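You operate a simulated robot arm through the tools that you are given. There is no shell and no other tool. Be economical: measure what you need, move in short steps, check, and stop when the job is done.

Carry out the task below with a simulated two-armed robot. There is one attempt and no reset: what you move stays moved.

Task
Fit the grey bracket level with the white one, lay the board across and stand the yellow tub on it.
Fine: slide the board up to the rails.

Only the result counts: the job must be done as asked and must still hold three seconds after the hand-in. Knocking over, shifting, dropping, spilling or breaking anything else fails it.

Robot
Two 7-joint arms with two-finger parallel grippers on one trunk that stands fixed in place. Base frame: the origin is at the foot of the trunk, x ahead of it, y to its left, z up. Units: mm, rad, N and s.
The left shoulder is at [30, 119, 1085], the right one opposite. With the tool pointing down near the work surface each hand reaches from about 240 to 680 mm from the base axis, measured 20 degrees to its own side. Payload 3.43 kg a hand.
The TCP of each hand is the grasp point between the finger pads, 30 mm short of the fingertips. In the tool frame z runs along the fingers and y along their closing line. Largest opening 94 mm; finger width 28, thickness 10; the body of the gripper, 50 by 96 mm, starts 55 mm behind the TCP.
Orientation is that of the tool frame in the base frame, as a unit quaternion [w, x, y, z]. With the fingers straight down and closing along the base's y, the tool's x points along the base's -x, its y along +y and its z along -z.

Tools
- The arms move only by the tool step_arm. It takes "left_targets", "right_targets" or both (then of equal length, played together; a hand with none holds still); each is a list of rows, each a list of 7 numbers: the turn, a rotation vector about the tool's x, y, z in rad, then the shift along the tool's x, y, z in mm, then the closure in counts, from 0 (fully open) to 255 (shut). In form: [[rx, ry, rz, x, y, z, grip], ...]. A call has 1 to 8 rows; each row is the pose to reach, as a shift and turn from the pose commanded when the call began, along the tool's axes at that moment. A row lasts 0.2 s, in which the tool goes at most 50 mm and 0.15 rad; a call with a longer step from one row to the next is refused whole, and so is a gripper value outside its range. A pose out of reach is approached as far as the arm can. The call stops where the force on the tool passes 40 N (or 10 N more than at its start, if that is more) or the arm is blocked; 0.2 s more then pass. Each finger travels about 72 mm/s and halts on what it meets, pressing with about 38 N; the grip force reading is that of the motor and also rises with nothing between the fingers. The clock runs only during rows and for 0.2 s after the last one: add rows that repeat a pose to give the fingers time. The reply holds the time, the measured pose of the TCP, the force on the tool along the base axes, the opening and the grip force, in the units named above and with some noise, with the torque about the TCP (base axes, N m) and any sound that the robot's microphone picked up.
- Cameras (640 x 400 px; columns grow to the right, rows downward): "scene" is now at [39.8, -27.7, 1784.3]; the picture's right is [-0.36, -0.93, 0.00], its down [-0.74, 0.29, -0.61] and it looks along [0.57, -0.22, -0.79] (base axes); focal length 322 px, centre (320, 200). "left" rides on the left gripper at [76, -14, -102] in its tool frame; the picture's right is [0.18, 0.98, 0.00], its down [-0.75, 0.14, -0.64] and it looks along [-0.63, 0.12, 0.77] (tool axes); focal length 243 px, centre (320, 200). "right" rides on the right gripper at [76, 14, -102] in its tool frame; the picture's right is [-0.18, 0.98, 0.00], its down [-0.75, -0.14, -0.64] and it looks along [-0.63, -0.12, 0.77] (tool axes); focal length 243 px, centre (320, 200). There is no depth. A picture from a camera that has moved, and an enlarged one, comes with that camera's place and axes in the base frame and with its lens.
- capture(camera): a new picture of that camera. The clock stands still meanwhile.
- move_column(by): slides the trunk up (or, below 0, down) by that many mm; the arms and the scene camera ride with it, the base frame stays. It gives what a move gives, with no picture.
- head_to(pan, tilt): turns the head with the scene camera to pan (to the left, within 2.496 rad either way) and tilt (down, from -0.506 to 1.204), counted from straight ahead of the robot. It gives what a move gives.
- zoom(camera, box): a new picture of the part [left, top, right, bottom] of that camera's present view, enlarged. The clock stands still meanwhile.
- finish_job(): hands the job in; it is judged then, once.

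Work in short steps. Places have to be worked out from the pictures, the camera data and where the tool is seen: move nearer, look again, correct. Check each grasp and each placing, and mend what went wrong. You have 120 turns and 86 pictures in all, those below and enlarged ones among them. Open the grippers and draw the arms clear of the work before you hand the job in, unless the task says otherwise; then end with one line.

The tools are called after "Call:" as name(argument=value, ...) on one line, values as JSON. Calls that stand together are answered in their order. step_arm: Moves the arms, as the interface text tells. Its arguments: {"type":"object","properties":{"left_targets":{"type":"array","items":{"type":"array","items":{"type":"number"}}},"right_targets":{"type":"array","items":{"type":"array","items":{"type":"number"}}}},"required":[]} The other tools are called the same way: move_column (by) slides the trunk up or down; head_to (pan, tilt) turns the head that bears the scene camera; capture (camera) takes a picture; zoom (camera, box) takes an enlarged picture of a part of a camera's view; finish_job () hands the job in.

At the start:

```text
time_s: 0.0
left_tcp_pos: [362.0, 12.5, 1351.4]
left_tcp_rot: [0.0, 0.001, 1.0, 0.0]
left_wrist_force: [0.1, -0.2, -0.6]
left_wrist_torque: [0.01, 0.01, -0.03]
left_finger_gap: 94.0
left_gripper_force: 0.0
right_tcp_pos: [324.7, -280.6, 1444.8]
right_tcp_rot: [0.0, 0.001, 1.0, 0.0]
right_wrist_force: [0.4, 0.3, -0.6]
right_wrist_torque: [-0.01, -0.01, 0.0]
right_finger_gap: 94.0
right_gripper_force: 0.0
trunk travel left (down, up): [-350.0, 60.0]
head pan, tilt: [-0.372, 0.916]
```

scene: 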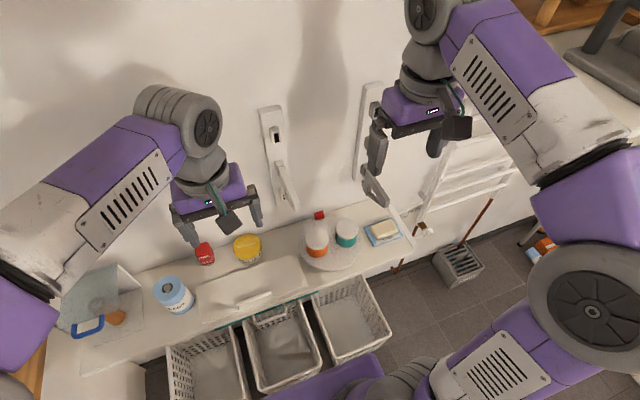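
right: 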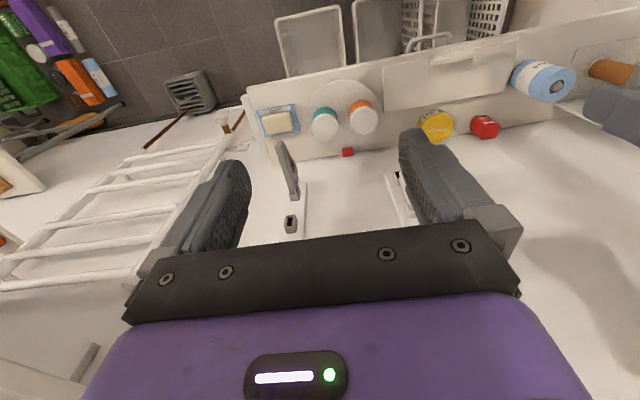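
left: 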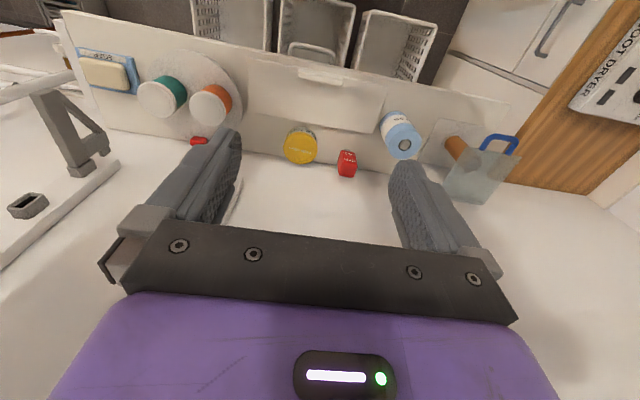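

The overview shows a wall with two rails, a counter with items, and arms partly in the way. I enlarge the wall region and the counter to identify brackets, board and tub.

Call:
zoom(camera="scene", box=[230, 70, 450, 260])

Call:
zoom(camera="scene", box=[60, 200, 420, 400])

Call:
zoom(camera="right", box=[230, 60, 450, 260])

```text
2.11 times, centred on (340, 165) of scene
camera zoom: at [39.8, -27.7, 1784.3], right [-0.36, -0.93, 0.0], down [-0.74, 0.29, -0.61], along [0.57, -0.22, -0.79], focal length 678 px, centre (278, 274)
```

zoom: 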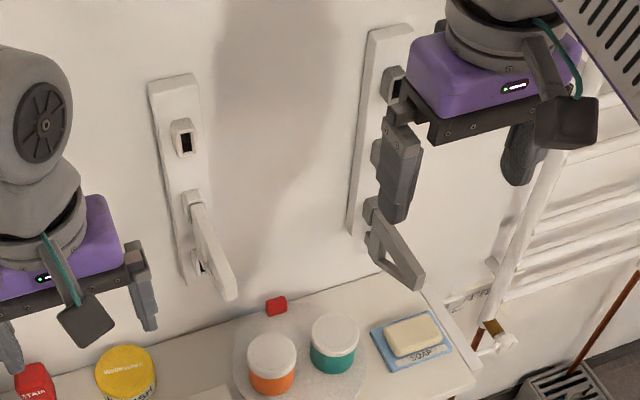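

```text
1.78 times, centred on (240, 300) of scene
camera zoom: at [39.8, -27.7, 1784.3], right [-0.36, -0.93, 0.0], down [-0.74, 0.29, -0.61], along [0.57, -0.22, -0.79], focal length 573 px, centre (462, 22)
```

zoom: 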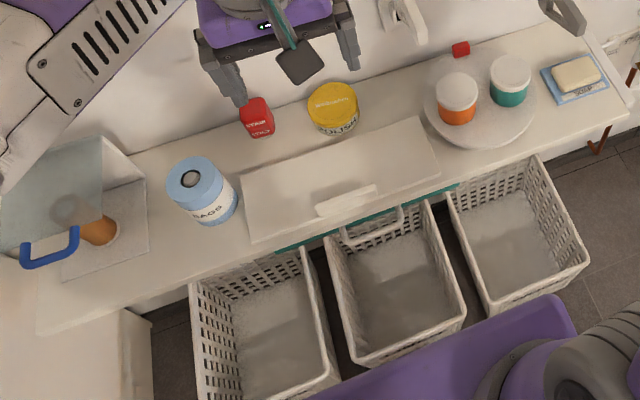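

```text
2.00 times, centred on (340, 160) of right
camera zoom: at [249.9, -265.8, 1546.8], right [0.18, 0.98, 0.0], down [0.75, -0.14, 0.64], along [0.63, -0.12, -0.77], focal length 485 px, centre (280, 280)
```

zoom: 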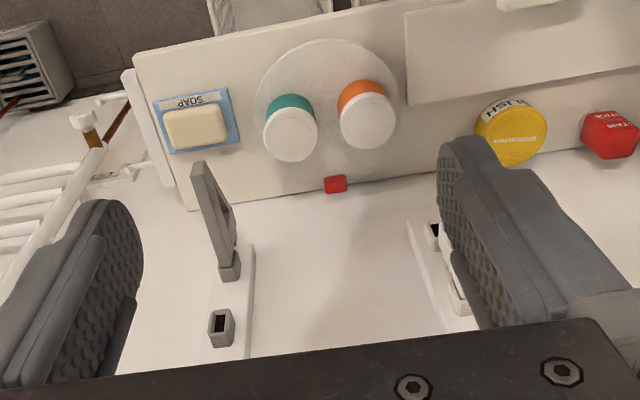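

I estimate the rails at x≈620 (y≈-136 and -400), sockets at z≈1280/1185/1070: white bracket in the middle one, grey in the lowest. I draw the right hand back and to its side to clear the view, and turn the head.

Call:
step_arm(right_targets=[[0, 0, 0, 40, 0, 0, 0], [0, 0, 0, 80, 0, 0, 0], [0, 0, 0, 110, -20, 0, 0], [0, 0, 0, 110, -50, 0, 0]], left_targets=[[0, 0, 0, 0, 45, 0, 0], [0, 0, 0, 0, 90, 0, 0], [0, 0, 0, 0, 135, 0, 0], [0, 0, 0, 0, 180, 0, 0]])

Call:
head_to(pan=-0.45, tilt=0.8)

Call:
capture(camera="scene")

Call:
capture(camera="right")

```text
time_s: 1.0
left_tcp_pos: [365.4, 194.4, 1353.5]
left_tcp_rot: [0.0, 0.0, 1.0, 0.0]
left_wrist_force: [1.1, -0.1, -0.6]
left_wrist_torque: [0.02, 0.0, 0.02]
left_finger_gap: 94.0
left_gripper_force: 0.1
right_tcp_pos: [216.4, -329.9, 1445.4]
right_tcp_rot: [0.0, 0.0, 1.0, 0.0]
right_wrist_force: [0.1, -0.1, 0.8]
right_wrist_torque: [0.0, 0.02, -0.02]
right_finger_gap: 94.2
right_gripper_force: 0.1
trunk travel left (down, up): [-350.0, 60.0]
head pan, tilt: [-0.372, 0.916]
```

```text
time_s: 1.7
left_tcp_pos: [365.7, 192.6, 1354.0]
left_tcp_rot: [0.0, 0.0, 1.0, 0.0]
left_wrist_force: [0.1, 0.0, 0.1]
left_wrist_torque: [-0.04, 0.01, -0.01]
left_finger_gap: 94.1
left_gripper_force: 0.1
right_tcp_pos: [215.7, -329.6, 1444.2]
right_tcp_rot: [0.0, 0.0, 1.0, -0.001]
right_wrist_force: [-0.1, 0.1, -0.1]
right_wrist_torque: [0.01, 0.02, 0.04]
right_finger_gap: 94.2
right_gripper_force: 0.0
trunk travel left (down, up): [-350.0, 60.0]
head pan, tilt: [-0.45, 0.799]
```

```text
79 pictures are left
camera scene: at [43.0, -36.0, 1793.4], right [-0.43, -0.9, 0.0], down [-0.65, 0.31, -0.7], along [0.63, -0.3, -0.72], focal length 322 px, centre (320, 200)
```

scene: 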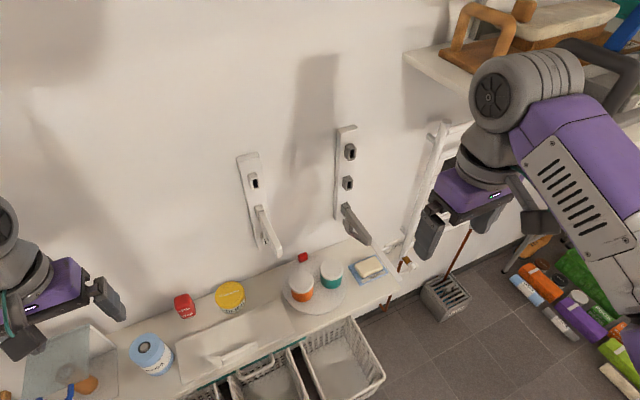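

```text
78 pictures are left
camera right: at [140.7, -315.7, 1547.6], right [0.18, 0.98, 0.0], down [0.75, -0.14, 0.64], along [0.63, -0.12, -0.77], focal length 243 px, centre (320, 200)
```

right: 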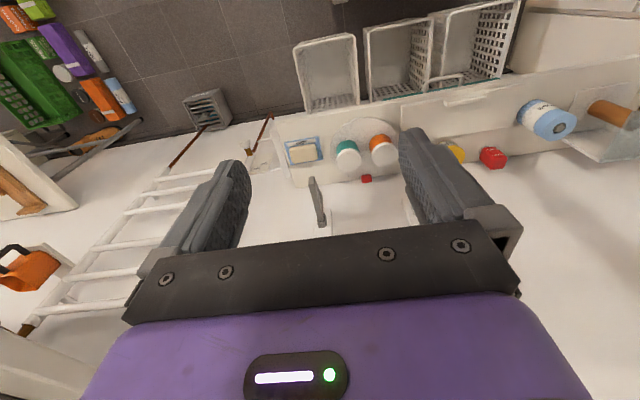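

The rails are now clear. I enlarge them to see the brackets' shape and how they sit in the sockets.

Call:
zoom(camera="scene", box=[230, 110, 400, 270])

Call:
zoom(camera="scene", box=[320, 110, 400, 260])

Call:
zoom(camera="scene", box=[120, 240, 400, 400])

```text
2.50 times, centred on (315, 190) of scene
camera zoom: at [43.0, -36.0, 1793.4], right [-0.43, -0.9, 0.0], down [-0.65, 0.31, -0.7], along [0.63, -0.3, -0.72], focal length 806 px, centre (332, 225)
```

zoom: 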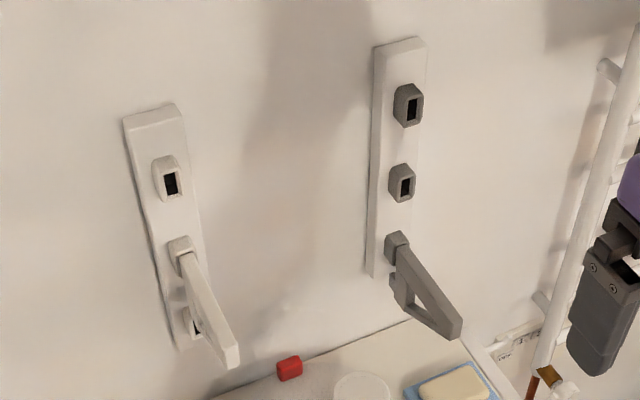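

```text
2.67 times, centred on (360, 185) of scene
camera zoom: at [43.0, -36.0, 1793.4], right [-0.43, -0.9, 0.0], down [-0.65, 0.31, -0.7], along [0.63, -0.3, -0.72], focal length 859 px, centre (213, 240)
```

zoom: 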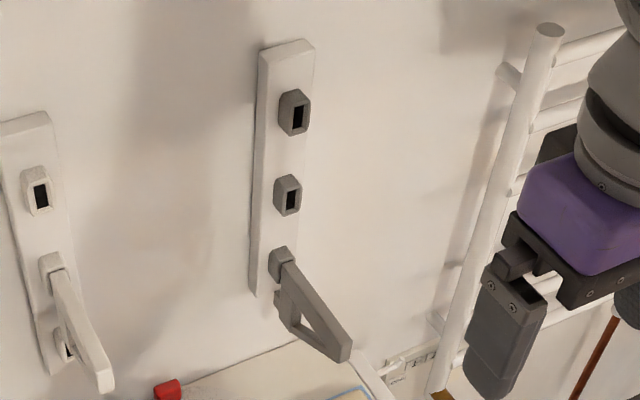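

```text
2.29 times, centred on (260, 320) of scene
camera zoom: at [43.0, -36.0, 1793.4], right [-0.43, -0.9, 0.0], down [-0.65, 0.31, -0.7], along [0.63, -0.3, -0.72], focal length 736 px, centre (457, -74)
```

zoom: 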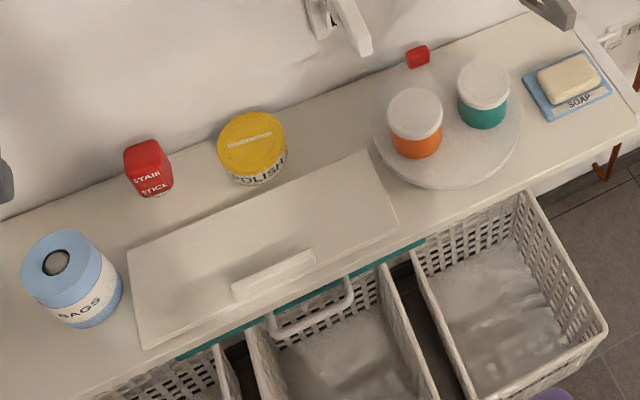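

Brackets are tongue-in-socket triangles, arms from x≈470 to 610; the board lies on the counter (z≈845) at x 415–543, y -123…184 with a lip near its front; the tub stands near (595, 3). I bring the right hand in front of and above the grey bracket to look closer.

Call:
step_arm(right_targets=[[0, 0, 0, -30, -10, 35, 0], [0, 0, 0, -60, -20, 70, 0], [0, 0, 0, -90, -30, 105, 0], [0, 0, 0, -120, -40, 140, 0], [0, 0, 0, -150, -50, 175, 0], [0, 0, 0, -180, -60, 210, 0], [0, 0, 0, -205, -68, 240, 0], [0, 0, 0, -214, -70, 245, 0]])

Call:
capture(camera="right")

Call:
zoom(camera="right", box=[230, 100, 430, 240])

Call:
capture(camera="scene")

```text
time_s: 3.5
left_tcp_pos: [365.5, 194.1, 1353.3]
left_tcp_rot: [0.0, 0.0, 1.0, 0.0]
left_wrist_force: [0.2, -0.9, -0.1]
left_wrist_torque: [0.02, 0.0, 0.01]
left_finger_gap: 94.1
left_gripper_force: 0.0
right_tcp_pos: [428.5, -395.4, 1198.4]
right_tcp_rot: [0.0, 0.0, 1.0, 0.0]
right_wrist_force: [0.6, 0.0, -0.8]
right_wrist_torque: [0.0, -0.01, -0.03]
right_finger_gap: 94.1
right_gripper_force: 0.1
trunk travel left (down, up): [-350.0, 60.0]
head pan, tilt: [-0.45, 0.799]
```

```text
74 pictures are left
camera right: at [352.3, -382.3, 1300.7], right [0.18, 0.98, 0.0], down [0.75, -0.14, 0.64], along [0.63, -0.12, -0.77], focal length 243 px, centre (320, 200)
```

right: 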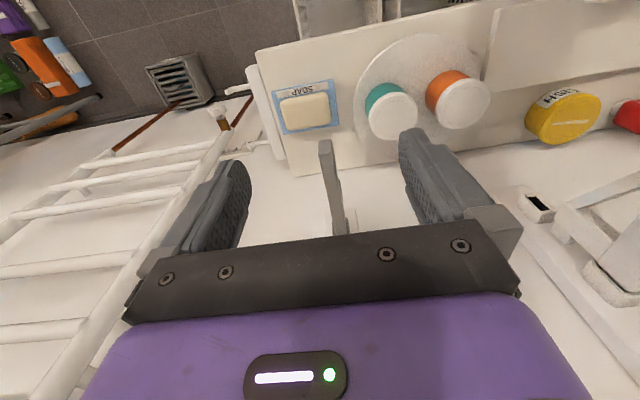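

```text
2.86 times, centred on (330, 170) of right
camera zoom: at [352.3, -382.3, 1300.7], right [0.18, 0.98, 0.0], down [0.75, -0.14, 0.64], along [0.63, -0.12, -0.77], focal length 693 px, centre (291, 286)
```

zoom: 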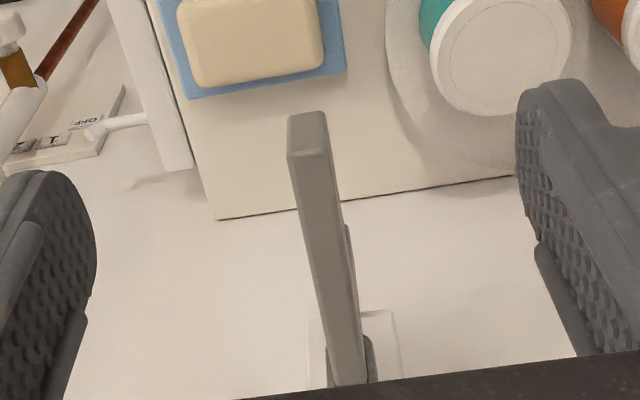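

```text
72 pictures are left
camera scene: at [42.7, -35.6, 1793.4], right [-0.44, -0.9, 0.0], down [-0.65, 0.31, -0.7], along [0.63, -0.3, -0.72], focal length 322 px, centre (320, 200)
```

scene: 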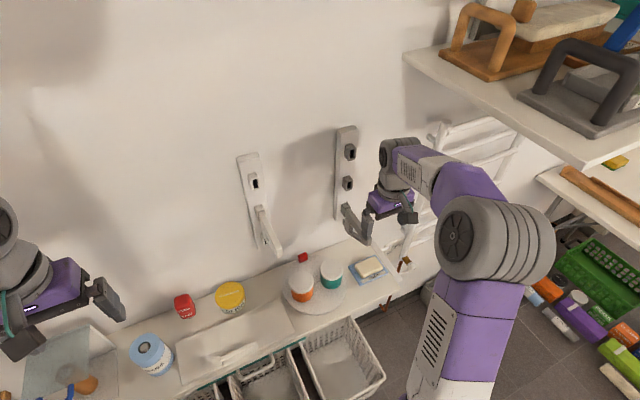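

The grey bracket is ~16 mm wide, centred near y=-400, its top at z≈1048. I move above it at x≈545 and partly down, then check.

Call:
step_arm(right_targets=[[0, 0, 0, -40, -2, 0, 0], [0, 0, 0, -80, -4, 0, 0], [0, 0, 0, -114, -4, 0, 0], [0, 0, 0, -114, -4, 40, 0], [0, 0, 0, -114, -4, 80, 0], [0, 0, 0, -114, -4, 100, 0]])

Call:
zoom(camera="right", box=[180, 80, 480, 260])

Call:
zoom(camera="scene", box=[310, 110, 450, 270])

```text
time_s: 4.9
left_tcp_pos: [366.5, 194.5, 1353.9]
left_tcp_rot: [0.0, 0.0, 1.0, 0.0]
left_wrist_force: [0.6, 0.1, 0.5]
left_wrist_torque: [-0.02, 0.02, 0.0]
left_finger_gap: 94.2
left_gripper_force: 0.0
right_tcp_pos: [543.0, -406.8, 1099.1]
right_tcp_rot: [0.0, 0.001, 1.0, 0.0]
right_wrist_force: [-0.3, -0.7, 0.1]
right_wrist_torque: [-0.02, -0.03, 0.0]
right_finger_gap: 93.9
right_gripper_force: 0.1
trunk travel left (down, up): [-350.0, 60.0]
head pan, tilt: [-0.45, 0.799]
```

```text
2.13 times, centred on (330, 170) of right
camera zoom: at [466.8, -391.2, 1201.7], right [0.18, 0.98, 0.0], down [0.75, -0.14, 0.64], along [0.63, -0.12, -0.77], focal length 518 px, centre (299, 264)
```

zoom: 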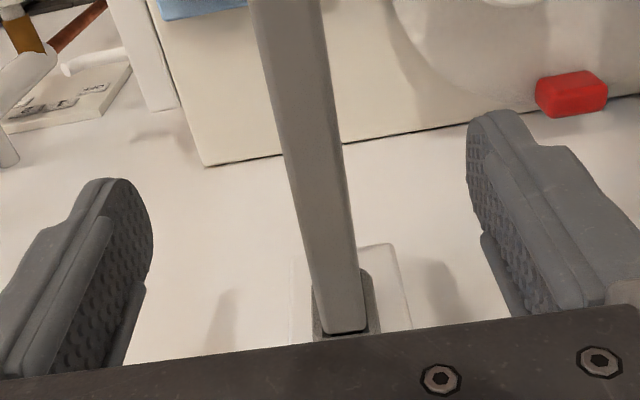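

```text
2.50 times, centred on (380, 190) of scene
camera zoom: at [43.2, -35.7, 1793.4], right [-0.44, -0.9, 0.0], down [-0.65, 0.31, -0.7], along [0.63, -0.3, -0.72], focal length 806 px, centre (170, 225)
```

zoom: 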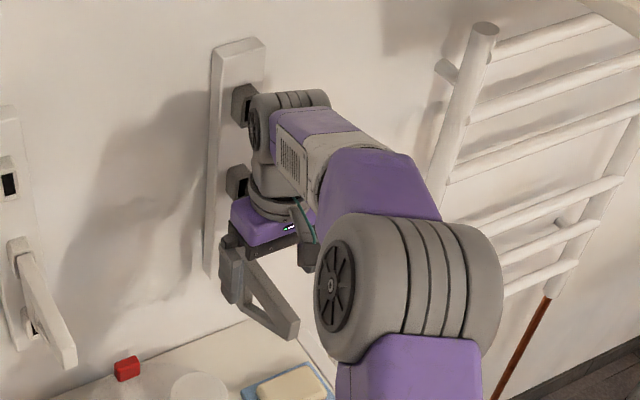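

Bracket base triangulates to y≈-401, top z≈1054. I lower to z≈1038, centre to y≈-401 and close the fingers on the arm.

Call:
step_arm(right_targets=[[0, 0, 0, 0, 3.5, 30, 0], [0, 0, 0, 0, 3.5, 60, 0], [0, 0, 0, 0, 3.5, 61, 100], [0, 0, 0, 0, 3.5, 61, 180], [0, 0, 0, 0, 3.5, 61, 200]])

Call:
zoom(camera="right", box=[180, 80, 480, 260])

```text
time_s: 6.1
left_tcp_pos: [365.2, 192.9, 1353.1]
left_tcp_rot: [0.0, 0.0, 1.0, 0.0]
left_wrist_force: [-0.5, -0.5, 0.0]
left_wrist_torque: [-0.01, 0.01, -0.01]
left_finger_gap: 94.1
left_gripper_force: 0.0
right_tcp_pos: [543.4, -399.8, 1040.1]
right_tcp_rot: [0.0, 0.0, 1.0, 0.0]
right_wrist_force: [-0.5, -0.6, -0.1]
right_wrist_torque: [0.0, 0.01, 0.02]
right_finger_gap: 20.5
right_gripper_force: 0.3
trunk travel left (down, up): [-350.0, 60.0]
head pan, tilt: [-0.45, 0.799]
```

```text
2.13 times, centred on (330, 170) of right
camera zoom: at [467.9, -385.6, 1142.5], right [0.18, 0.98, 0.0], down [0.75, -0.14, 0.64], along [0.63, -0.12, -0.77], focal length 518 px, centre (299, 264)
```

zoom: 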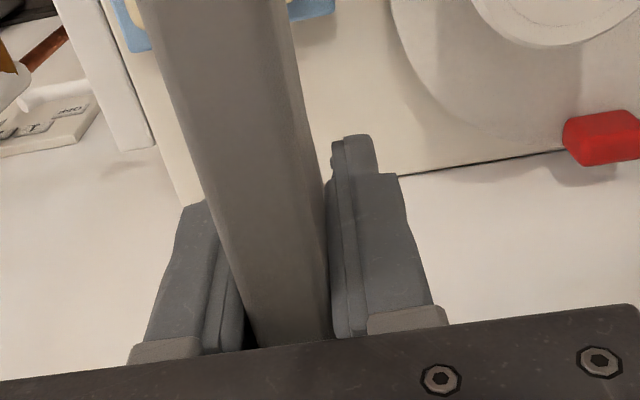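

The fingers straddle the arm neatly. I close fully.

Call:
step_arm(right_targets=[[0, 0, 0, 0, 0, 0, 230], [0, 0, 0, 0, 0, 0, 255], [0, 0, 0, 0, 0, 0, 255]])

```text
time_s: 6.9
left_tcp_pos: [364.9, 193.2, 1353.7]
left_tcp_rot: [0.0, 0.0, 1.0, 0.0]
left_wrist_force: [-0.2, 0.0, -0.4]
left_wrist_torque: [0.0, 0.0, 0.0]
left_finger_gap: 93.8
left_gripper_force: 0.0
right_tcp_pos: [543.1, -400.1, 1040.3]
right_tcp_rot: [-0.001, 0.0, 1.0, 0.0]
right_wrist_force: [-0.9, 0.2, 0.5]
right_wrist_torque: [0.06, 0.03, -0.04]
right_finger_gap: 19.4
right_gripper_force: 38.2
trunk travel left (down, up): [-350.0, 60.0]
head pan, tilt: [-0.45, 0.799]
```

Gripped at 19.4 mm. Now I draw it gently toward the robot and watch the force.

Call:
step_arm(right_targets=[[0, 0, 0, 5, 0, 0, 255], [0, 0, 0, 10, 0, 0, 255], [0, 0, 0, 15, 0, 0, 255]])

Call:
zoom(camera="right", box=[180, 80, 480, 260])

Call:
zoom(camera="scene", box=[310, 110, 450, 270])

```text
time_s: 7.7
left_tcp_pos: [363.8, 194.3, 1352.6]
left_tcp_rot: [0.0, 0.0, 1.0, 0.0]
left_wrist_force: [0.0, 0.9, 0.0]
left_wrist_torque: [0.0, 0.02, -0.01]
left_finger_gap: 93.9
left_gripper_force: 0.0
right_tcp_pos: [528.6, -399.9, 1038.5]
right_tcp_rot: [0.001, 0.0, 1.0, 0.0]
right_wrist_force: [-0.3, -0.4, -0.8]
right_wrist_torque: [0.01, -0.01, 0.01]
right_finger_gap: 19.6
right_gripper_force: 37.4
trunk travel left (down, up): [-350.0, 60.0]
head pan, tilt: [-0.45, 0.799]
```

```text
2.13 times, centred on (330, 170) of right
camera zoom: at [452.9, -386.1, 1140.9], right [0.18, 0.98, 0.0], down [0.75, -0.14, 0.64], along [0.63, -0.12, -0.77], focal length 518 px, centre (299, 264)
```

zoom: 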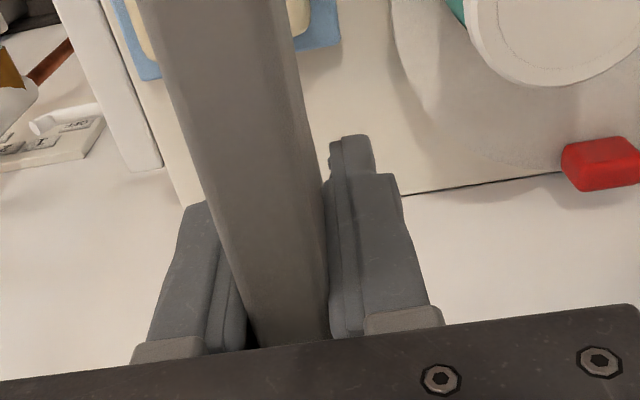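

```text
2.50 times, centred on (380, 190) of scene
camera zoom: at [42.7, -35.7, 1793.4], right [-0.44, -0.9, 0.0], down [-0.65, 0.31, -0.7], along [0.63, -0.3, -0.72], focal length 806 px, centre (170, 225)
```

zoom: 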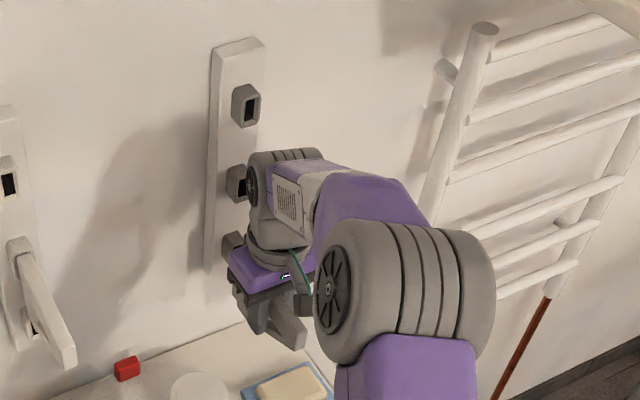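

It slides out with no resistance. I draw it on out another 70 mm and then measure the exposed sockets.

Call:
step_arm(right_targets=[[0, 0, 0, 15, 0, 0, 255], [0, 0, 0, 30, 0, 0, 255], [0, 0, 0, 50, 0, 0, 255], [0, 0, 0, 75, 0, 0, 255], [0, 0, 0, 100, 0, 0, 255]])

Call:
zoom(camera="scene", box=[310, 110, 450, 270])

Call:
zoom(camera="right", box=[180, 80, 480, 260])

```text
time_s: 8.9
left_tcp_pos: [364.5, 194.5, 1354.0]
left_tcp_rot: [0.0, 0.0, 1.0, -0.001]
left_wrist_force: [-0.2, 0.2, 0.1]
left_wrist_torque: [0.01, 0.02, 0.0]
left_finger_gap: 93.8
left_gripper_force: 0.1
right_tcp_pos: [427.9, -401.7, 1037.0]
right_tcp_rot: [-0.001, 0.001, 1.0, 0.0]
right_wrist_force: [-0.9, 0.2, 0.5]
right_wrist_torque: [-0.04, 0.02, 0.01]
right_finger_gap: 19.7
right_gripper_force: 37.6
trunk travel left (down, up): [-350.0, 60.0]
head pan, tilt: [-0.45, 0.799]
```

```text
2.50 times, centred on (380, 190) of scene
camera zoom: at [42.1, -35.8, 1793.5], right [-0.44, -0.9, 0.0], down [-0.65, 0.31, -0.7], along [0.63, -0.3, -0.72], focal length 806 px, centre (170, 225)
```

zoom: 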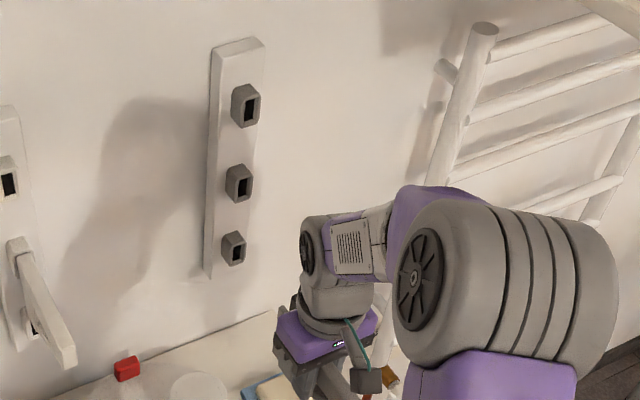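

```text
2.13 times, centred on (330, 170) of right
camera zoom: at [352.9, -387.4, 1139.7], right [0.18, 0.98, 0.0], down [0.75, -0.14, 0.64], along [0.63, -0.12, -0.77], focal length 518 px, centre (299, 264)
```

zoom: 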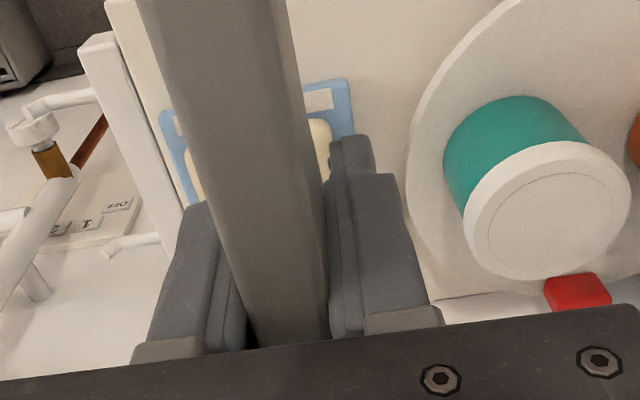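

All three sockets are visible. I take a tight enlargement for accurate spacing.

Call:
zoom(camera="scene", box=[300, 130, 400, 230])

Call:
zoom(camera="scene", box=[220, 150, 320, 260])

```text
4.00 times, centred on (350, 180) of scene
camera zoom: at [42.1, -35.8, 1793.5], right [-0.44, -0.9, 0.0], down [-0.65, 0.31, -0.7], along [0.63, -0.3, -0.72], focal length 1289 px, centre (200, 280)
```

zoom: 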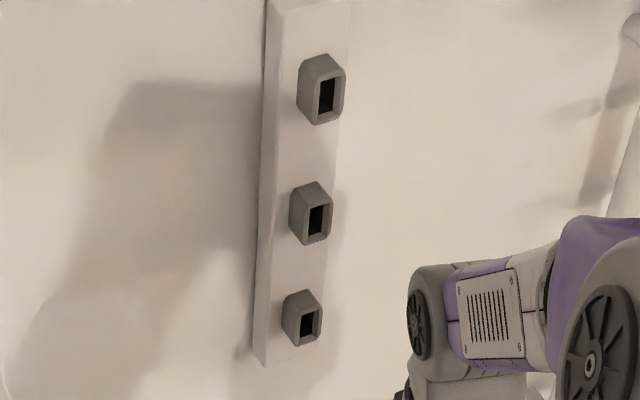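

```text
3.64 times, centred on (270, 205) of scene
camera zoom: at [42.1, -35.8, 1793.5], right [-0.44, -0.9, 0.0], down [-0.65, 0.31, -0.7], along [0.63, -0.3, -0.72], focal length 1172 px, centre (502, 182)
```

zoom: 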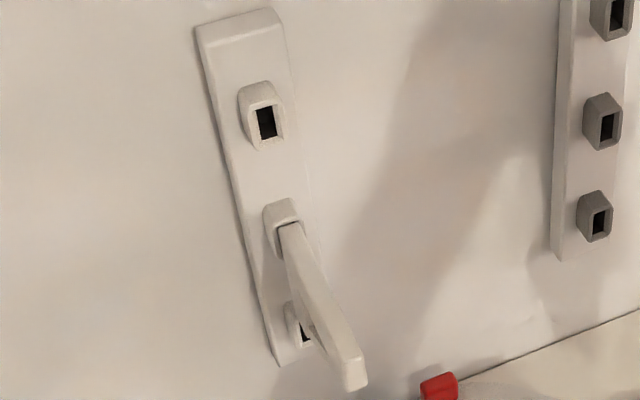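

Socket mouths come out at x≈606, y≈-401, z≈1282/1172/1059, i.e. ≈110 mm pitch. I raise the bracket 110 mm, then go forward to just before the mouth.

Call:
step_arm(right_targets=[[0, 0, 0, 0, 0, -30, 255], [0, 0, 0, 0, 0, -70, 255], [0, 0, 0, 0, 0, -110, 255], [0, 0, 0, -30, 0, -110, 255], [0, 0, 0, -60, 0, -110, 255], [0, 0, 0, -60, 0, -110, 255]])

Call:
zoom(camera="scene", box=[300, 120, 440, 240])

Call:
capture(camera="right")

```text
time_s: 10.3
left_tcp_pos: [365.4, 193.0, 1353.3]
left_tcp_rot: [0.0, 0.0, 1.0, 0.0]
left_wrist_force: [-0.2, -0.4, 0.4]
left_wrist_torque: [-0.01, 0.03, -0.01]
left_finger_gap: 93.8
left_gripper_force: 0.0
right_tcp_pos: [488.6, -399.0, 1145.7]
right_tcp_rot: [-0.001, 0.0, 1.0, -0.001]
right_wrist_force: [-0.5, -0.3, -1.8]
right_wrist_torque: [0.01, 0.02, 0.01]
right_finger_gap: 19.4
right_gripper_force: 38.2
trunk travel left (down, up): [-350.0, 60.0]
head pan, tilt: [-0.45, 0.799]
```

```text
3.33 times, centred on (370, 180) of scene
camera zoom: at [42.4, -35.7, 1793.5], right [-0.44, -0.9, 0.0], down [-0.65, 0.31, -0.7], along [0.63, -0.3, -0.72], focal length 1074 px, centre (153, 267)
```

zoom: 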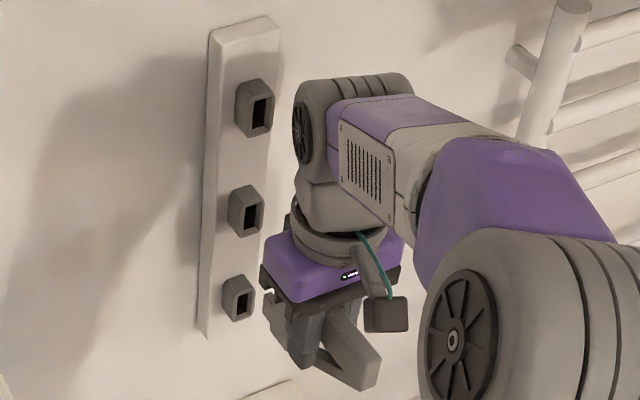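

```text
61 pictures are left
camera right: at [413.6, -384.2, 1248.8], right [0.18, 0.98, 0.0], down [0.75, -0.14, 0.64], along [0.63, -0.12, -0.77], focal length 243 px, centre (320, 200)
```

right: 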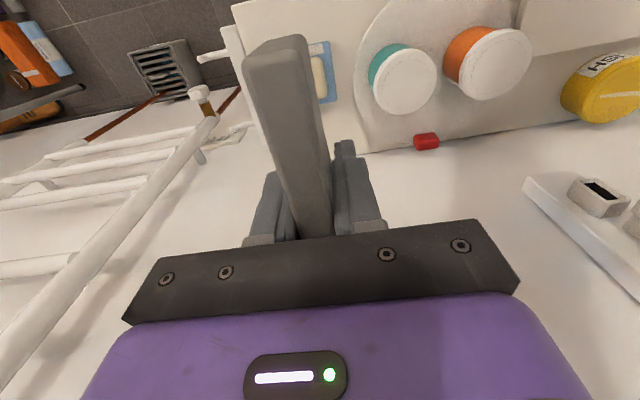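

The tongue is hidden from the scene camera. I turn the left hand toward the right rail and bring it to the middle so its camera sees the tongue and socket from the side.

Call:
step_arm(left_targets=[[0, 0, 0.13, 0, -30, 10, 0], [0, 0, 0.26, 0, -60, 25, 0], [0, 0, 0.39, 0, -90, 40, 0], [0, 0, 0.52, 0, -120, 55, 0], [0, 0, 0.65, 0, -150, 70, 0], [0, 0, 0.78, 0, -170, 80, 0], [0, 0, 0.9, 0, -190, 90, 0]])

Call:
capture(camera="left")

```text
time_s: 11.9
left_tcp_pos: [367.1, 2.1, 1262.9]
left_tcp_rot: [0.0, 0.436, 0.9, 0.0]
left_wrist_force: [0.9, -0.1, 0.5]
left_wrist_torque: [0.01, 0.0, 0.01]
left_finger_gap: 93.9
left_gripper_force: 0.1
right_tcp_pos: [490.1, -398.2, 1145.6]
right_tcp_rot: [0.0, 0.0, 1.0, 0.0]
right_wrist_force: [-0.4, 0.0, -0.2]
right_wrist_torque: [-0.02, 0.01, -0.01]
right_finger_gap: 19.5
right_gripper_force: 38.2
trunk travel left (down, up): [-350.0, 60.0]
head pan, tilt: [-0.45, 0.799]
```

```text
60 pictures are left
camera left: at [308.5, 51.7, 1364.5], right [0.66, 0.75, 0.0], down [0.58, -0.5, 0.64], along [0.48, -0.42, -0.77], focal length 243 px, centre (320, 200)
```

left: 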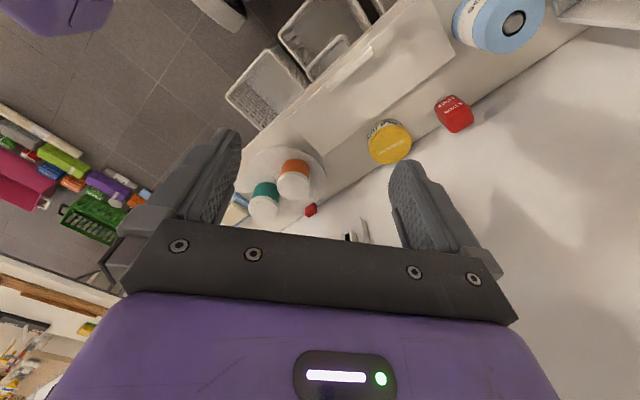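

The hand camera is mounted inverted and can't see that high. I zoom tightly with the scene camera on the bracket's rear end instead.

Call:
zoom(camera="scene", box=[355, 165, 425, 240])

```text
5.33 times, centred on (390, 202) of scene
camera zoom: at [43.5, -36.6, 1793.4], right [-0.44, -0.9, 0.0], down [-0.65, 0.31, -0.7], along [0.63, -0.3, -0.72], focal length 1718 px, centre (-53, 187)
```

zoom: 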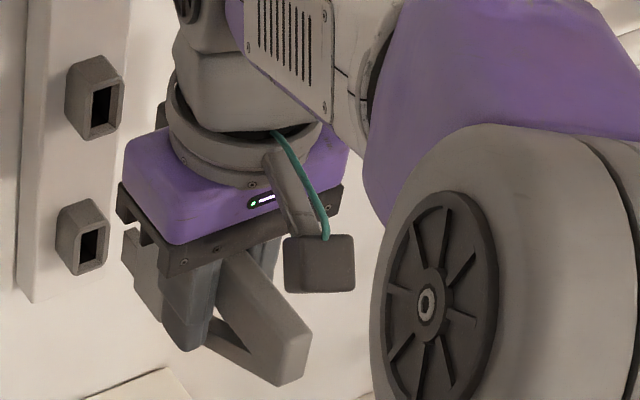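

What is visible is the bracket's lower heel; the tongue is behind the hand. Same-picture spacing is ≈111 mm, so I raise 1 mm more and advance slowly, letting force stop me if it jams.

Call:
step_arm(right_targets=[[0, 0, 0, -7, 0, -1, 255], [0, 0, 0, -14, 0, -1, 255], [0, 0, 0, -21, 0, -1, 255], [0, 0, 0, -27, 0, -1, 255], [0, 0, 0, -33, 0, -1, 255]])

Call:
zoom(camera="scene", box=[340, 150, 420, 235])

```text
time_s: 13.1
left_tcp_pos: [365.5, 1.7, 1260.6]
left_tcp_rot: [0.0, 0.436, 0.9, 0.001]
left_wrist_force: [-0.2, 0.6, 0.1]
left_wrist_torque: [0.0, 0.02, 0.01]
left_finger_gap: 94.1
left_gripper_force: 0.0
right_tcp_pos: [524.0, -400.6, 1150.0]
right_tcp_rot: [0.0, 0.0, 1.0, -0.001]
right_wrist_force: [-0.6, 0.3, -1.1]
right_wrist_torque: [-0.02, 0.04, -0.01]
right_finger_gap: 19.5
right_gripper_force: 37.8
trunk travel left (down, up): [-350.0, 60.0]
head pan, tilt: [-0.45, 0.799]
```

```text
4.71 times, centred on (380, 192) of scene
camera zoom: at [43.2, -35.7, 1793.4], right [-0.44, -0.9, 0.0], down [-0.65, 0.31, -0.7], along [0.63, -0.3, -0.72], focal length 1516 px, centre (38, 235)
```

zoom: 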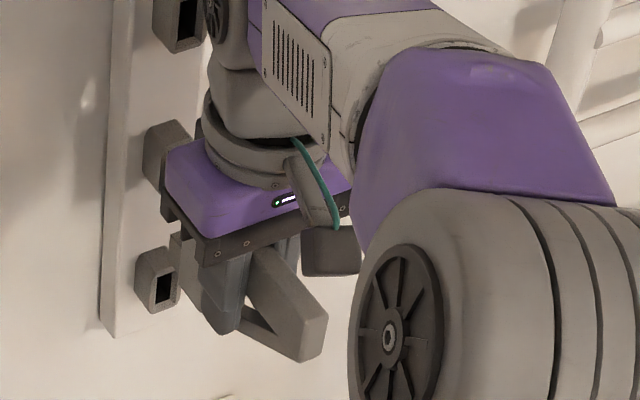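

No resistance so far; 22 mm remain to the seated depth. I continue slowly.

Call:
step_arm(right_targets=[[0, 0, 0, -5, 0, 0, 255], [0, 0, 0, -10, 0, 0, 255], [0, 0, 0, -15, 0, 0, 255], [0, 0, 0, -20, 0, 0, 255], [0, 0, 0, -23, 0, 0, 255]])

Call:
zoom(camera="scene", box=[340, 150, 420, 235])

```text
time_s: 14.3
left_tcp_pos: [365.4, 1.1, 1262.4]
left_tcp_rot: [0.001, 0.435, 0.901, 0.0]
left_wrist_force: [0.1, -0.7, 0.1]
left_wrist_torque: [-0.03, 0.0, -0.02]
left_finger_gap: 94.1
left_gripper_force: 0.0
right_tcp_pos: [543.7, -401.2, 1149.6]
right_tcp_rot: [-0.001, 0.0, 1.0, 0.002]
right_wrist_force: [-9.1, 2.7, -3.0]
right_wrist_torque: [-0.12, -1.13, 0.01]
right_finger_gap: 19.3
right_gripper_force: 38.1
trunk travel left (down, up): [-350.0, 60.0]
head pan, tilt: [-0.45, 0.799]
```

```text
4.71 times, centred on (380, 192) of scene
camera zoom: at [40.9, -35.7, 1793.4], right [-0.44, -0.9, 0.0], down [-0.64, 0.31, -0.7], along [0.63, -0.3, -0.72], focal length 1516 px, centre (38, 235)
```

zoom: 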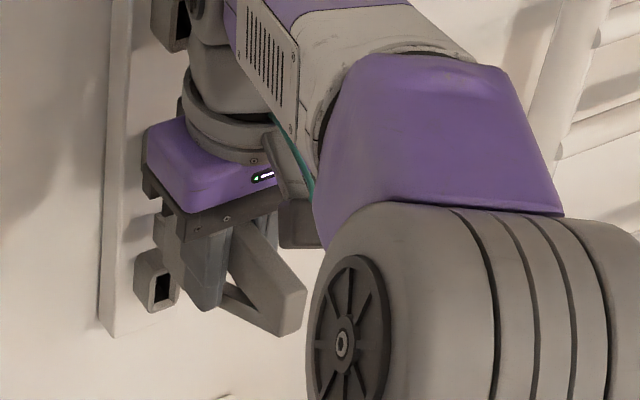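

Seated depth reached with 9 N of contact. I test that it is held in the socket by nudging up 5 mm and back.

Call:
step_arm(right_targets=[[0, 0, 0, 0, 0, -3, 255], [0, 0, 0, 0, 0, -5, 255]])

Call:
step_arm(right_targets=[[0, 0, 0, 0, 0, 3, 255], [0, 0, 0, 0, 0, 5.5, 255]])

```text
time_s: 14.9
left_tcp_pos: [366.0, 2.2, 1262.4]
left_tcp_rot: [0.0, 0.435, 0.901, 0.0]
left_wrist_force: [-0.9, 0.1, 0.5]
left_wrist_torque: [-0.05, -0.01, 0.01]
left_finger_gap: 93.9
left_gripper_force: 0.0
right_tcp_pos: [542.8, -400.8, 1149.3]
right_tcp_rot: [-0.005, 0.0, 1.0, 0.002]
right_wrist_force: [-14.7, 4.1, -28.9]
right_wrist_torque: [-0.39, -0.7, 0.03]
right_finger_gap: 19.6
right_gripper_force: 38.2
trunk travel left (down, up): [-350.0, 60.0]
head pan, tilt: [-0.45, 0.799]
```

```text
time_s: 15.5
left_tcp_pos: [364.7, 0.8, 1263.2]
left_tcp_rot: [-0.001, 0.435, 0.9, 0.001]
left_wrist_force: [0.0, 0.3, 0.3]
left_wrist_torque: [0.0, -0.01, 0.0]
left_finger_gap: 93.9
left_gripper_force: 0.1
right_tcp_pos: [542.5, -400.5, 1148.5]
right_tcp_rot: [-0.001, 0.001, 1.0, 0.0]
right_wrist_force: [-14.5, 3.4, -11.9]
right_wrist_torque: [-0.14, 0.79, 0.0]
right_finger_gap: 19.6
right_gripper_force: 38.0
trunk travel left (down, up): [-350.0, 60.0]
head pan, tilt: [-0.45, 0.799]
```

It is firmly captured by the socket. I relax 1.5 mm down and open the fingers.

Call:
step_arm(right_targets=[[0, 0, 0, 1, -1, 1.5, 255], [0, 0, 0, 1, -1, 1.5, 180], [0, 0, 0, 1, -1, 1.5, 60], [0, 0, 0, 1, -1, 1.5, 0], [0, 0, 0, 1, -1, 1.5, 0]])

Call:
step_arm(right_targets=[[0, 0, 0, 0, 0, -30, 0], [0, 0, 0, 0, 0, -60, 0], [0, 0, 0, 40, 0, -75, 0], [0, 0, 0, 85, 0, -80, 0], [0, 0, 0, 130, 0, -80, 0], [0, 0, 0, 175, 10, -80, 0]])

Call:
zoom(camera="scene", box=[230, 110, 400, 270])

Call:
capture(camera="right")

```text
time_s: 16.7
left_tcp_pos: [367.2, 1.0, 1262.0]
left_tcp_rot: [0.001, 0.434, 0.901, 0.0]
left_wrist_force: [0.3, 0.5, -0.2]
left_wrist_torque: [0.0, 0.01, 0.03]
left_finger_gap: 94.1
left_gripper_force: 0.0
right_tcp_pos: [543.1, -401.5, 1145.9]
right_tcp_rot: [0.0, 0.0, 1.0, 0.0]
right_wrist_force: [0.1, 0.0, -0.1]
right_wrist_torque: [0.0, 0.0, 0.01]
right_finger_gap: 94.0
right_gripper_force: 0.1
trunk travel left (down, up): [-350.0, 60.0]
head pan, tilt: [-0.45, 0.799]
```

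```text
time_s: 18.1
left_tcp_pos: [364.9, 3.5, 1262.9]
left_tcp_rot: [0.001, 0.435, 0.9, 0.0]
left_wrist_force: [-0.7, -1.0, -0.5]
left_wrist_torque: [-0.05, 0.01, 0.01]
left_finger_gap: 94.1
left_gripper_force: 0.0
right_tcp_pos: [363.8, -387.3, 1228.2]
right_tcp_rot: [0.001, 0.0, 1.0, -0.001]
right_wrist_force: [0.2, -0.2, 0.7]
right_wrist_torque: [-0.02, -0.02, -0.02]
right_finger_gap: 93.8
right_gripper_force: 0.1
trunk travel left (down, up): [-350.0, 60.0]
head pan, tilt: [-0.45, 0.799]
```

```text
2.50 times, centred on (315, 190) of scene
camera zoom: at [40.2, -34.8, 1793.5], right [-0.44, -0.9, 0.0], down [-0.64, 0.31, -0.7], along [0.63, -0.3, -0.72], focal length 806 px, centre (332, 225)
```

zoom: 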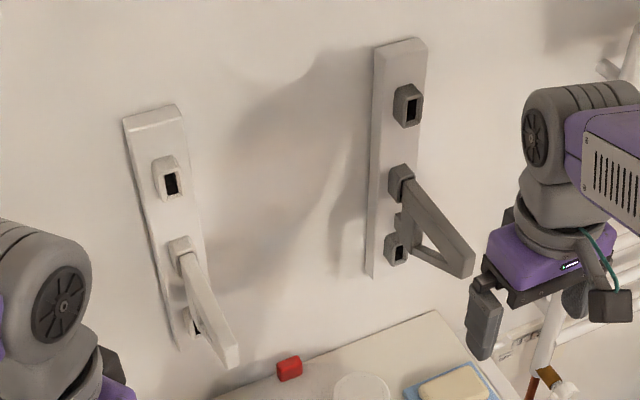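

```text
55 pictures are left
camera right: at [288.9, -373.3, 1330.8], right [0.18, 0.98, 0.0], down [0.75, -0.14, 0.64], along [0.63, -0.12, -0.77], focal length 243 px, centre (320, 200)
```

right: 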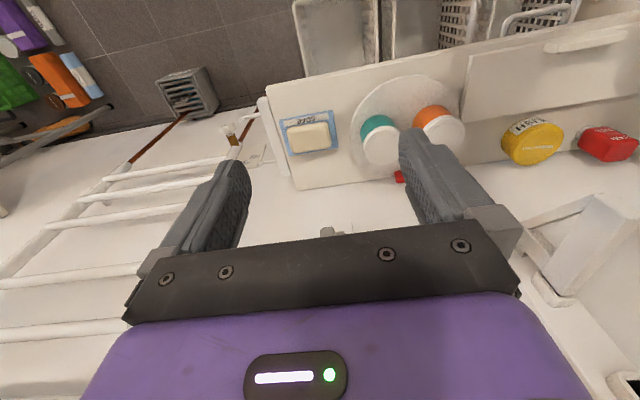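

The grey bracket now sits level with the white one. Next the board: I send the left hand back to its side and bring the right hand toward the board at a safe height while yawing it 90° so its fingers close along x.

Call:
step_arm(right_targets=[[0, 0, -0.14, 0, 40, -5, 0], [0, 0, -0.28, 0, 80, 0, 0], [0, 0, -0.42, 0, 120, 0, 0], [0, 0, -0.56, 0, 160, 0, 0], [0, 0, -0.7, 0, 200, 0, 0], [0, 0, -0.84, 0, 240, 0, 0], [0, 0, -0.98, 0, 280, 0, 0], [0, 0, -1.12, 0, 310, 0, 0]], left_targets=[[0, 0, -0.1, 30, 10, -20, 0], [0, 0, -0.2, 40, 45, -40, 0], [0, 0, -0.3, 50, 85, -60, 0], [0, 0, -0.4, 60, 125, -80, 0], [0, 0, -0.5, 70, 165, -90, 0], [0, 0, -0.6, 80, 200, -90, 0], [0, 0, -0.7, 90, 240, -90, 0], [0, 0, -0.8, 100, 280, -90, 0]])

Call:
step_arm(right_targets=[[0, 0, -0.14, 0, 0, 30, 0], [0, 0, -0.28, 0, 0, 60, 0], [0, 0, -0.4508, 0, 0, 90, 0], [0, 0, -0.4508, 0, 0, 110, 0]])

Call:
capture(camera="right")

Call:
capture(camera="scene")

```text
time_s: 19.9
left_tcp_pos: [522.0, 257.2, 1352.1]
left_tcp_rot: [-0.001, 0.049, 0.999, 0.0]
left_wrist_force: [-0.3, 0.2, 0.3]
left_wrist_torque: [-0.04, 0.01, -0.01]
left_finger_gap: 94.0
left_gripper_force: 0.1
right_tcp_pos: [370.6, -78.7, 1227.0]
right_tcp_rot: [0.0, -0.532, 0.846, 0.0]
right_wrist_force: [0.3, -0.5, -0.4]
right_wrist_torque: [-0.02, -0.02, -0.03]
right_finger_gap: 93.8
right_gripper_force: 0.0
trunk travel left (down, up): [-350.0, 60.0]
head pan, tilt: [-0.45, 0.799]
```

```text
refused: row 3 steps farther than a row can; nothing moved
```

```text
54 pictures are left
camera right: at [323.9, -141.2, 1330.5], right [-0.81, 0.59, 0.0], down [0.45, 0.62, 0.64], along [0.38, 0.52, -0.77], focal length 243 px, centre (320, 200)
```

right: 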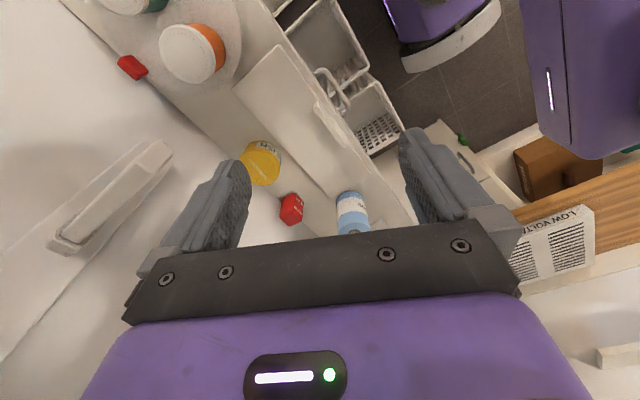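

```text
53 pictures are left
camera scene: at [44.4, -34.0, 1793.4], right [-0.43, -0.9, 0.0], down [-0.65, 0.31, -0.7], along [0.63, -0.3, -0.72], focal length 322 px, centre (320, 200)
```

scene: 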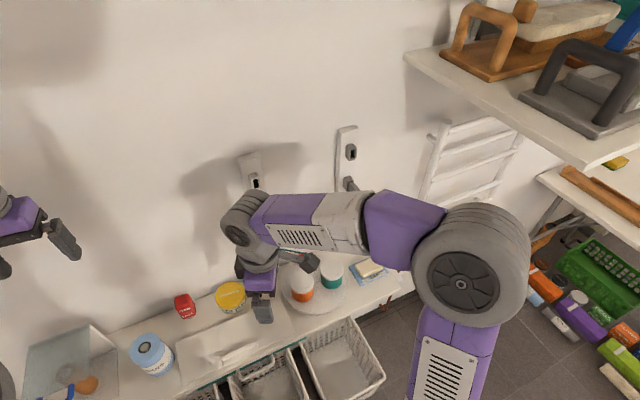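

The hand yaws well and the forearm is clear. I finish the yaw in smaller steps, moving over the board.

Call:
step_arm(right_targets=[[0, 0, -0.12, -27, -4, 20, 0], [0, 0, -0.24, -54, -8, 50, 0], [0, 0, -0.36, -81, -12, 80, 0], [0, 0, -0.4508, -107, -15, 100, 0], [0, 0, -0.4508, -107, -15, 120, 0]])

Call:
capture(camera="right")

```text
time_s: 21.1
left_tcp_pos: [520.9, 255.9, 1352.9]
left_tcp_rot: [0.001, 0.049, 0.999, 0.0]
left_wrist_force: [-0.8, 0.2, -0.3]
left_wrist_torque: [0.0, 0.0, 0.02]
left_finger_gap: 94.1
left_gripper_force: 0.0
right_tcp_pos: [426.9, 10.2, 1105.2]
right_tcp_rot: [-0.001, 0.708, -0.706, 0.001]
right_wrist_force: [-0.2, -1.1, -0.3]
right_wrist_torque: [-0.02, 0.0, 0.04]
right_finger_gap: 94.0
right_gripper_force: 0.2
trunk travel left (down, up): [-350.0, 60.0]
head pan, tilt: [-0.45, 0.799]
```

```text
52 pictures are left
camera right: at [413.1, -65.6, 1206.8], right [-0.98, 0.18, 0.0], down [0.14, 0.75, 0.64], along [0.12, 0.63, -0.77], focal length 243 px, centre (320, 200)
```

right: 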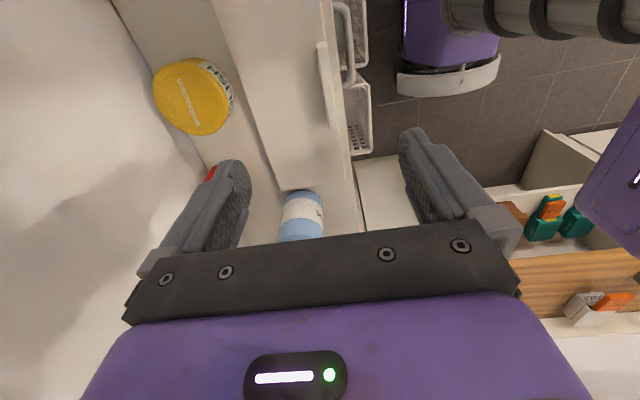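

The board's lip is ahead below. I enlarge to see the lip and front edge.

Call:
zoom(camera="right", box=[200, 0, 400, 200])

```text
2.00 times, centred on (300, 100) of right
camera zoom: at [413.1, -65.6, 1206.8], right [-0.98, 0.18, 0.0], down [0.14, 0.75, 0.64], along [0.12, 0.63, -0.77], focal length 485 px, centre (360, 400)
```

zoom: 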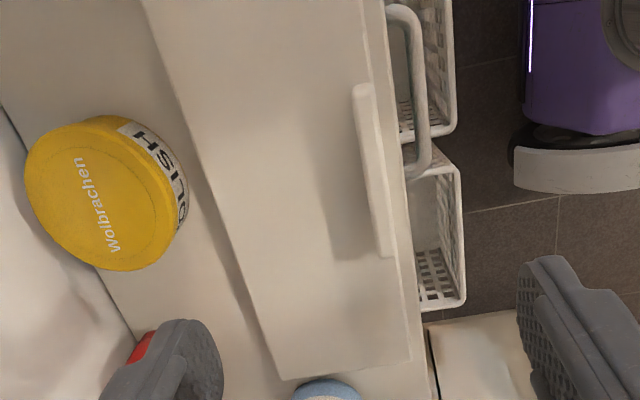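

Triangulating: lip top z≈890 at x≈421, y -27…75; board top z≈859. I lower to z≈960 above the lip's centre and look again.

Call:
step_arm(right_targets=[[0, 0, 0, -9, 2, 40, 0], [0, 0, 0, -18, 4, 80, 0], [0, 0, 0, -18, 4, 120, 0], [0, 0, 0, -18, 4, 140, 0]])

Call:
capture(camera="right")

Call:
zoom(camera="scene", box=[160, 240, 360, 390])

```text
time_s: 22.1
left_tcp_pos: [521.5, 257.0, 1353.6]
left_tcp_rot: [0.0, 0.05, 0.999, 0.001]
left_wrist_force: [0.2, 0.8, 0.6]
left_wrist_torque: [0.0, 0.04, 0.0]
left_finger_gap: 93.7
left_gripper_force: 0.1
right_tcp_pos: [427.4, 24.1, 967.3]
right_tcp_rot: [0.0, -0.707, 0.708, 0.0]
right_wrist_force: [0.6, -0.1, -0.3]
right_wrist_torque: [0.0, -0.01, -0.02]
right_finger_gap: 94.2
right_gripper_force: 0.0
trunk travel left (down, up): [-350.0, 60.0]
head pan, tilt: [-0.45, 0.799]
```

```text
50 pictures are left
camera right: at [413.1, -51.8, 1069.5], right [-0.98, 0.18, 0.0], down [0.14, 0.75, 0.64], along [0.12, 0.63, -0.77], focal length 243 px, centre (320, 200)
```

right: 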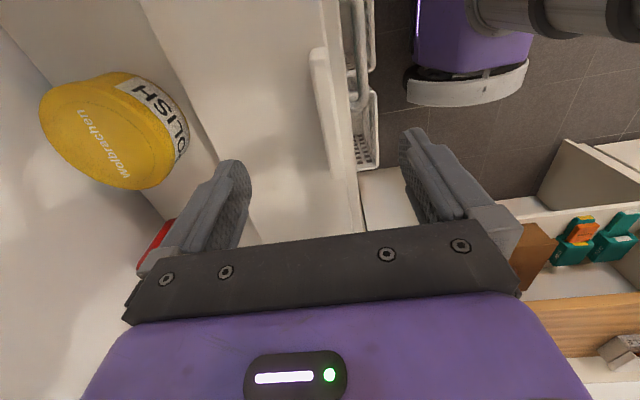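

```text
2.67 times, centred on (260, 315) of scene
camera zoom: at [42.9, -35.8, 1793.4], right [-0.44, -0.9, 0.0], down [-0.65, 0.31, -0.7], along [0.63, -0.3, -0.72], focal length 859 px, centre (480, -107)
```

zoom: 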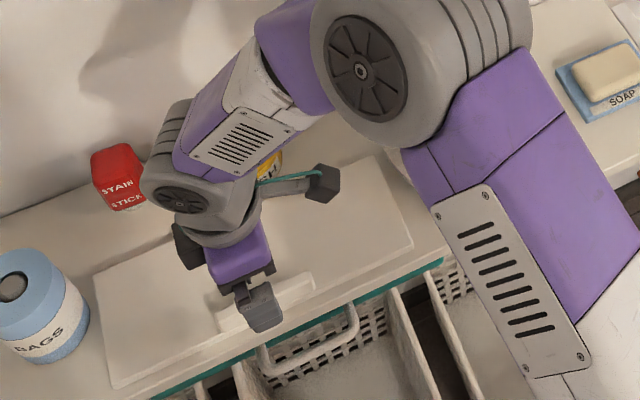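

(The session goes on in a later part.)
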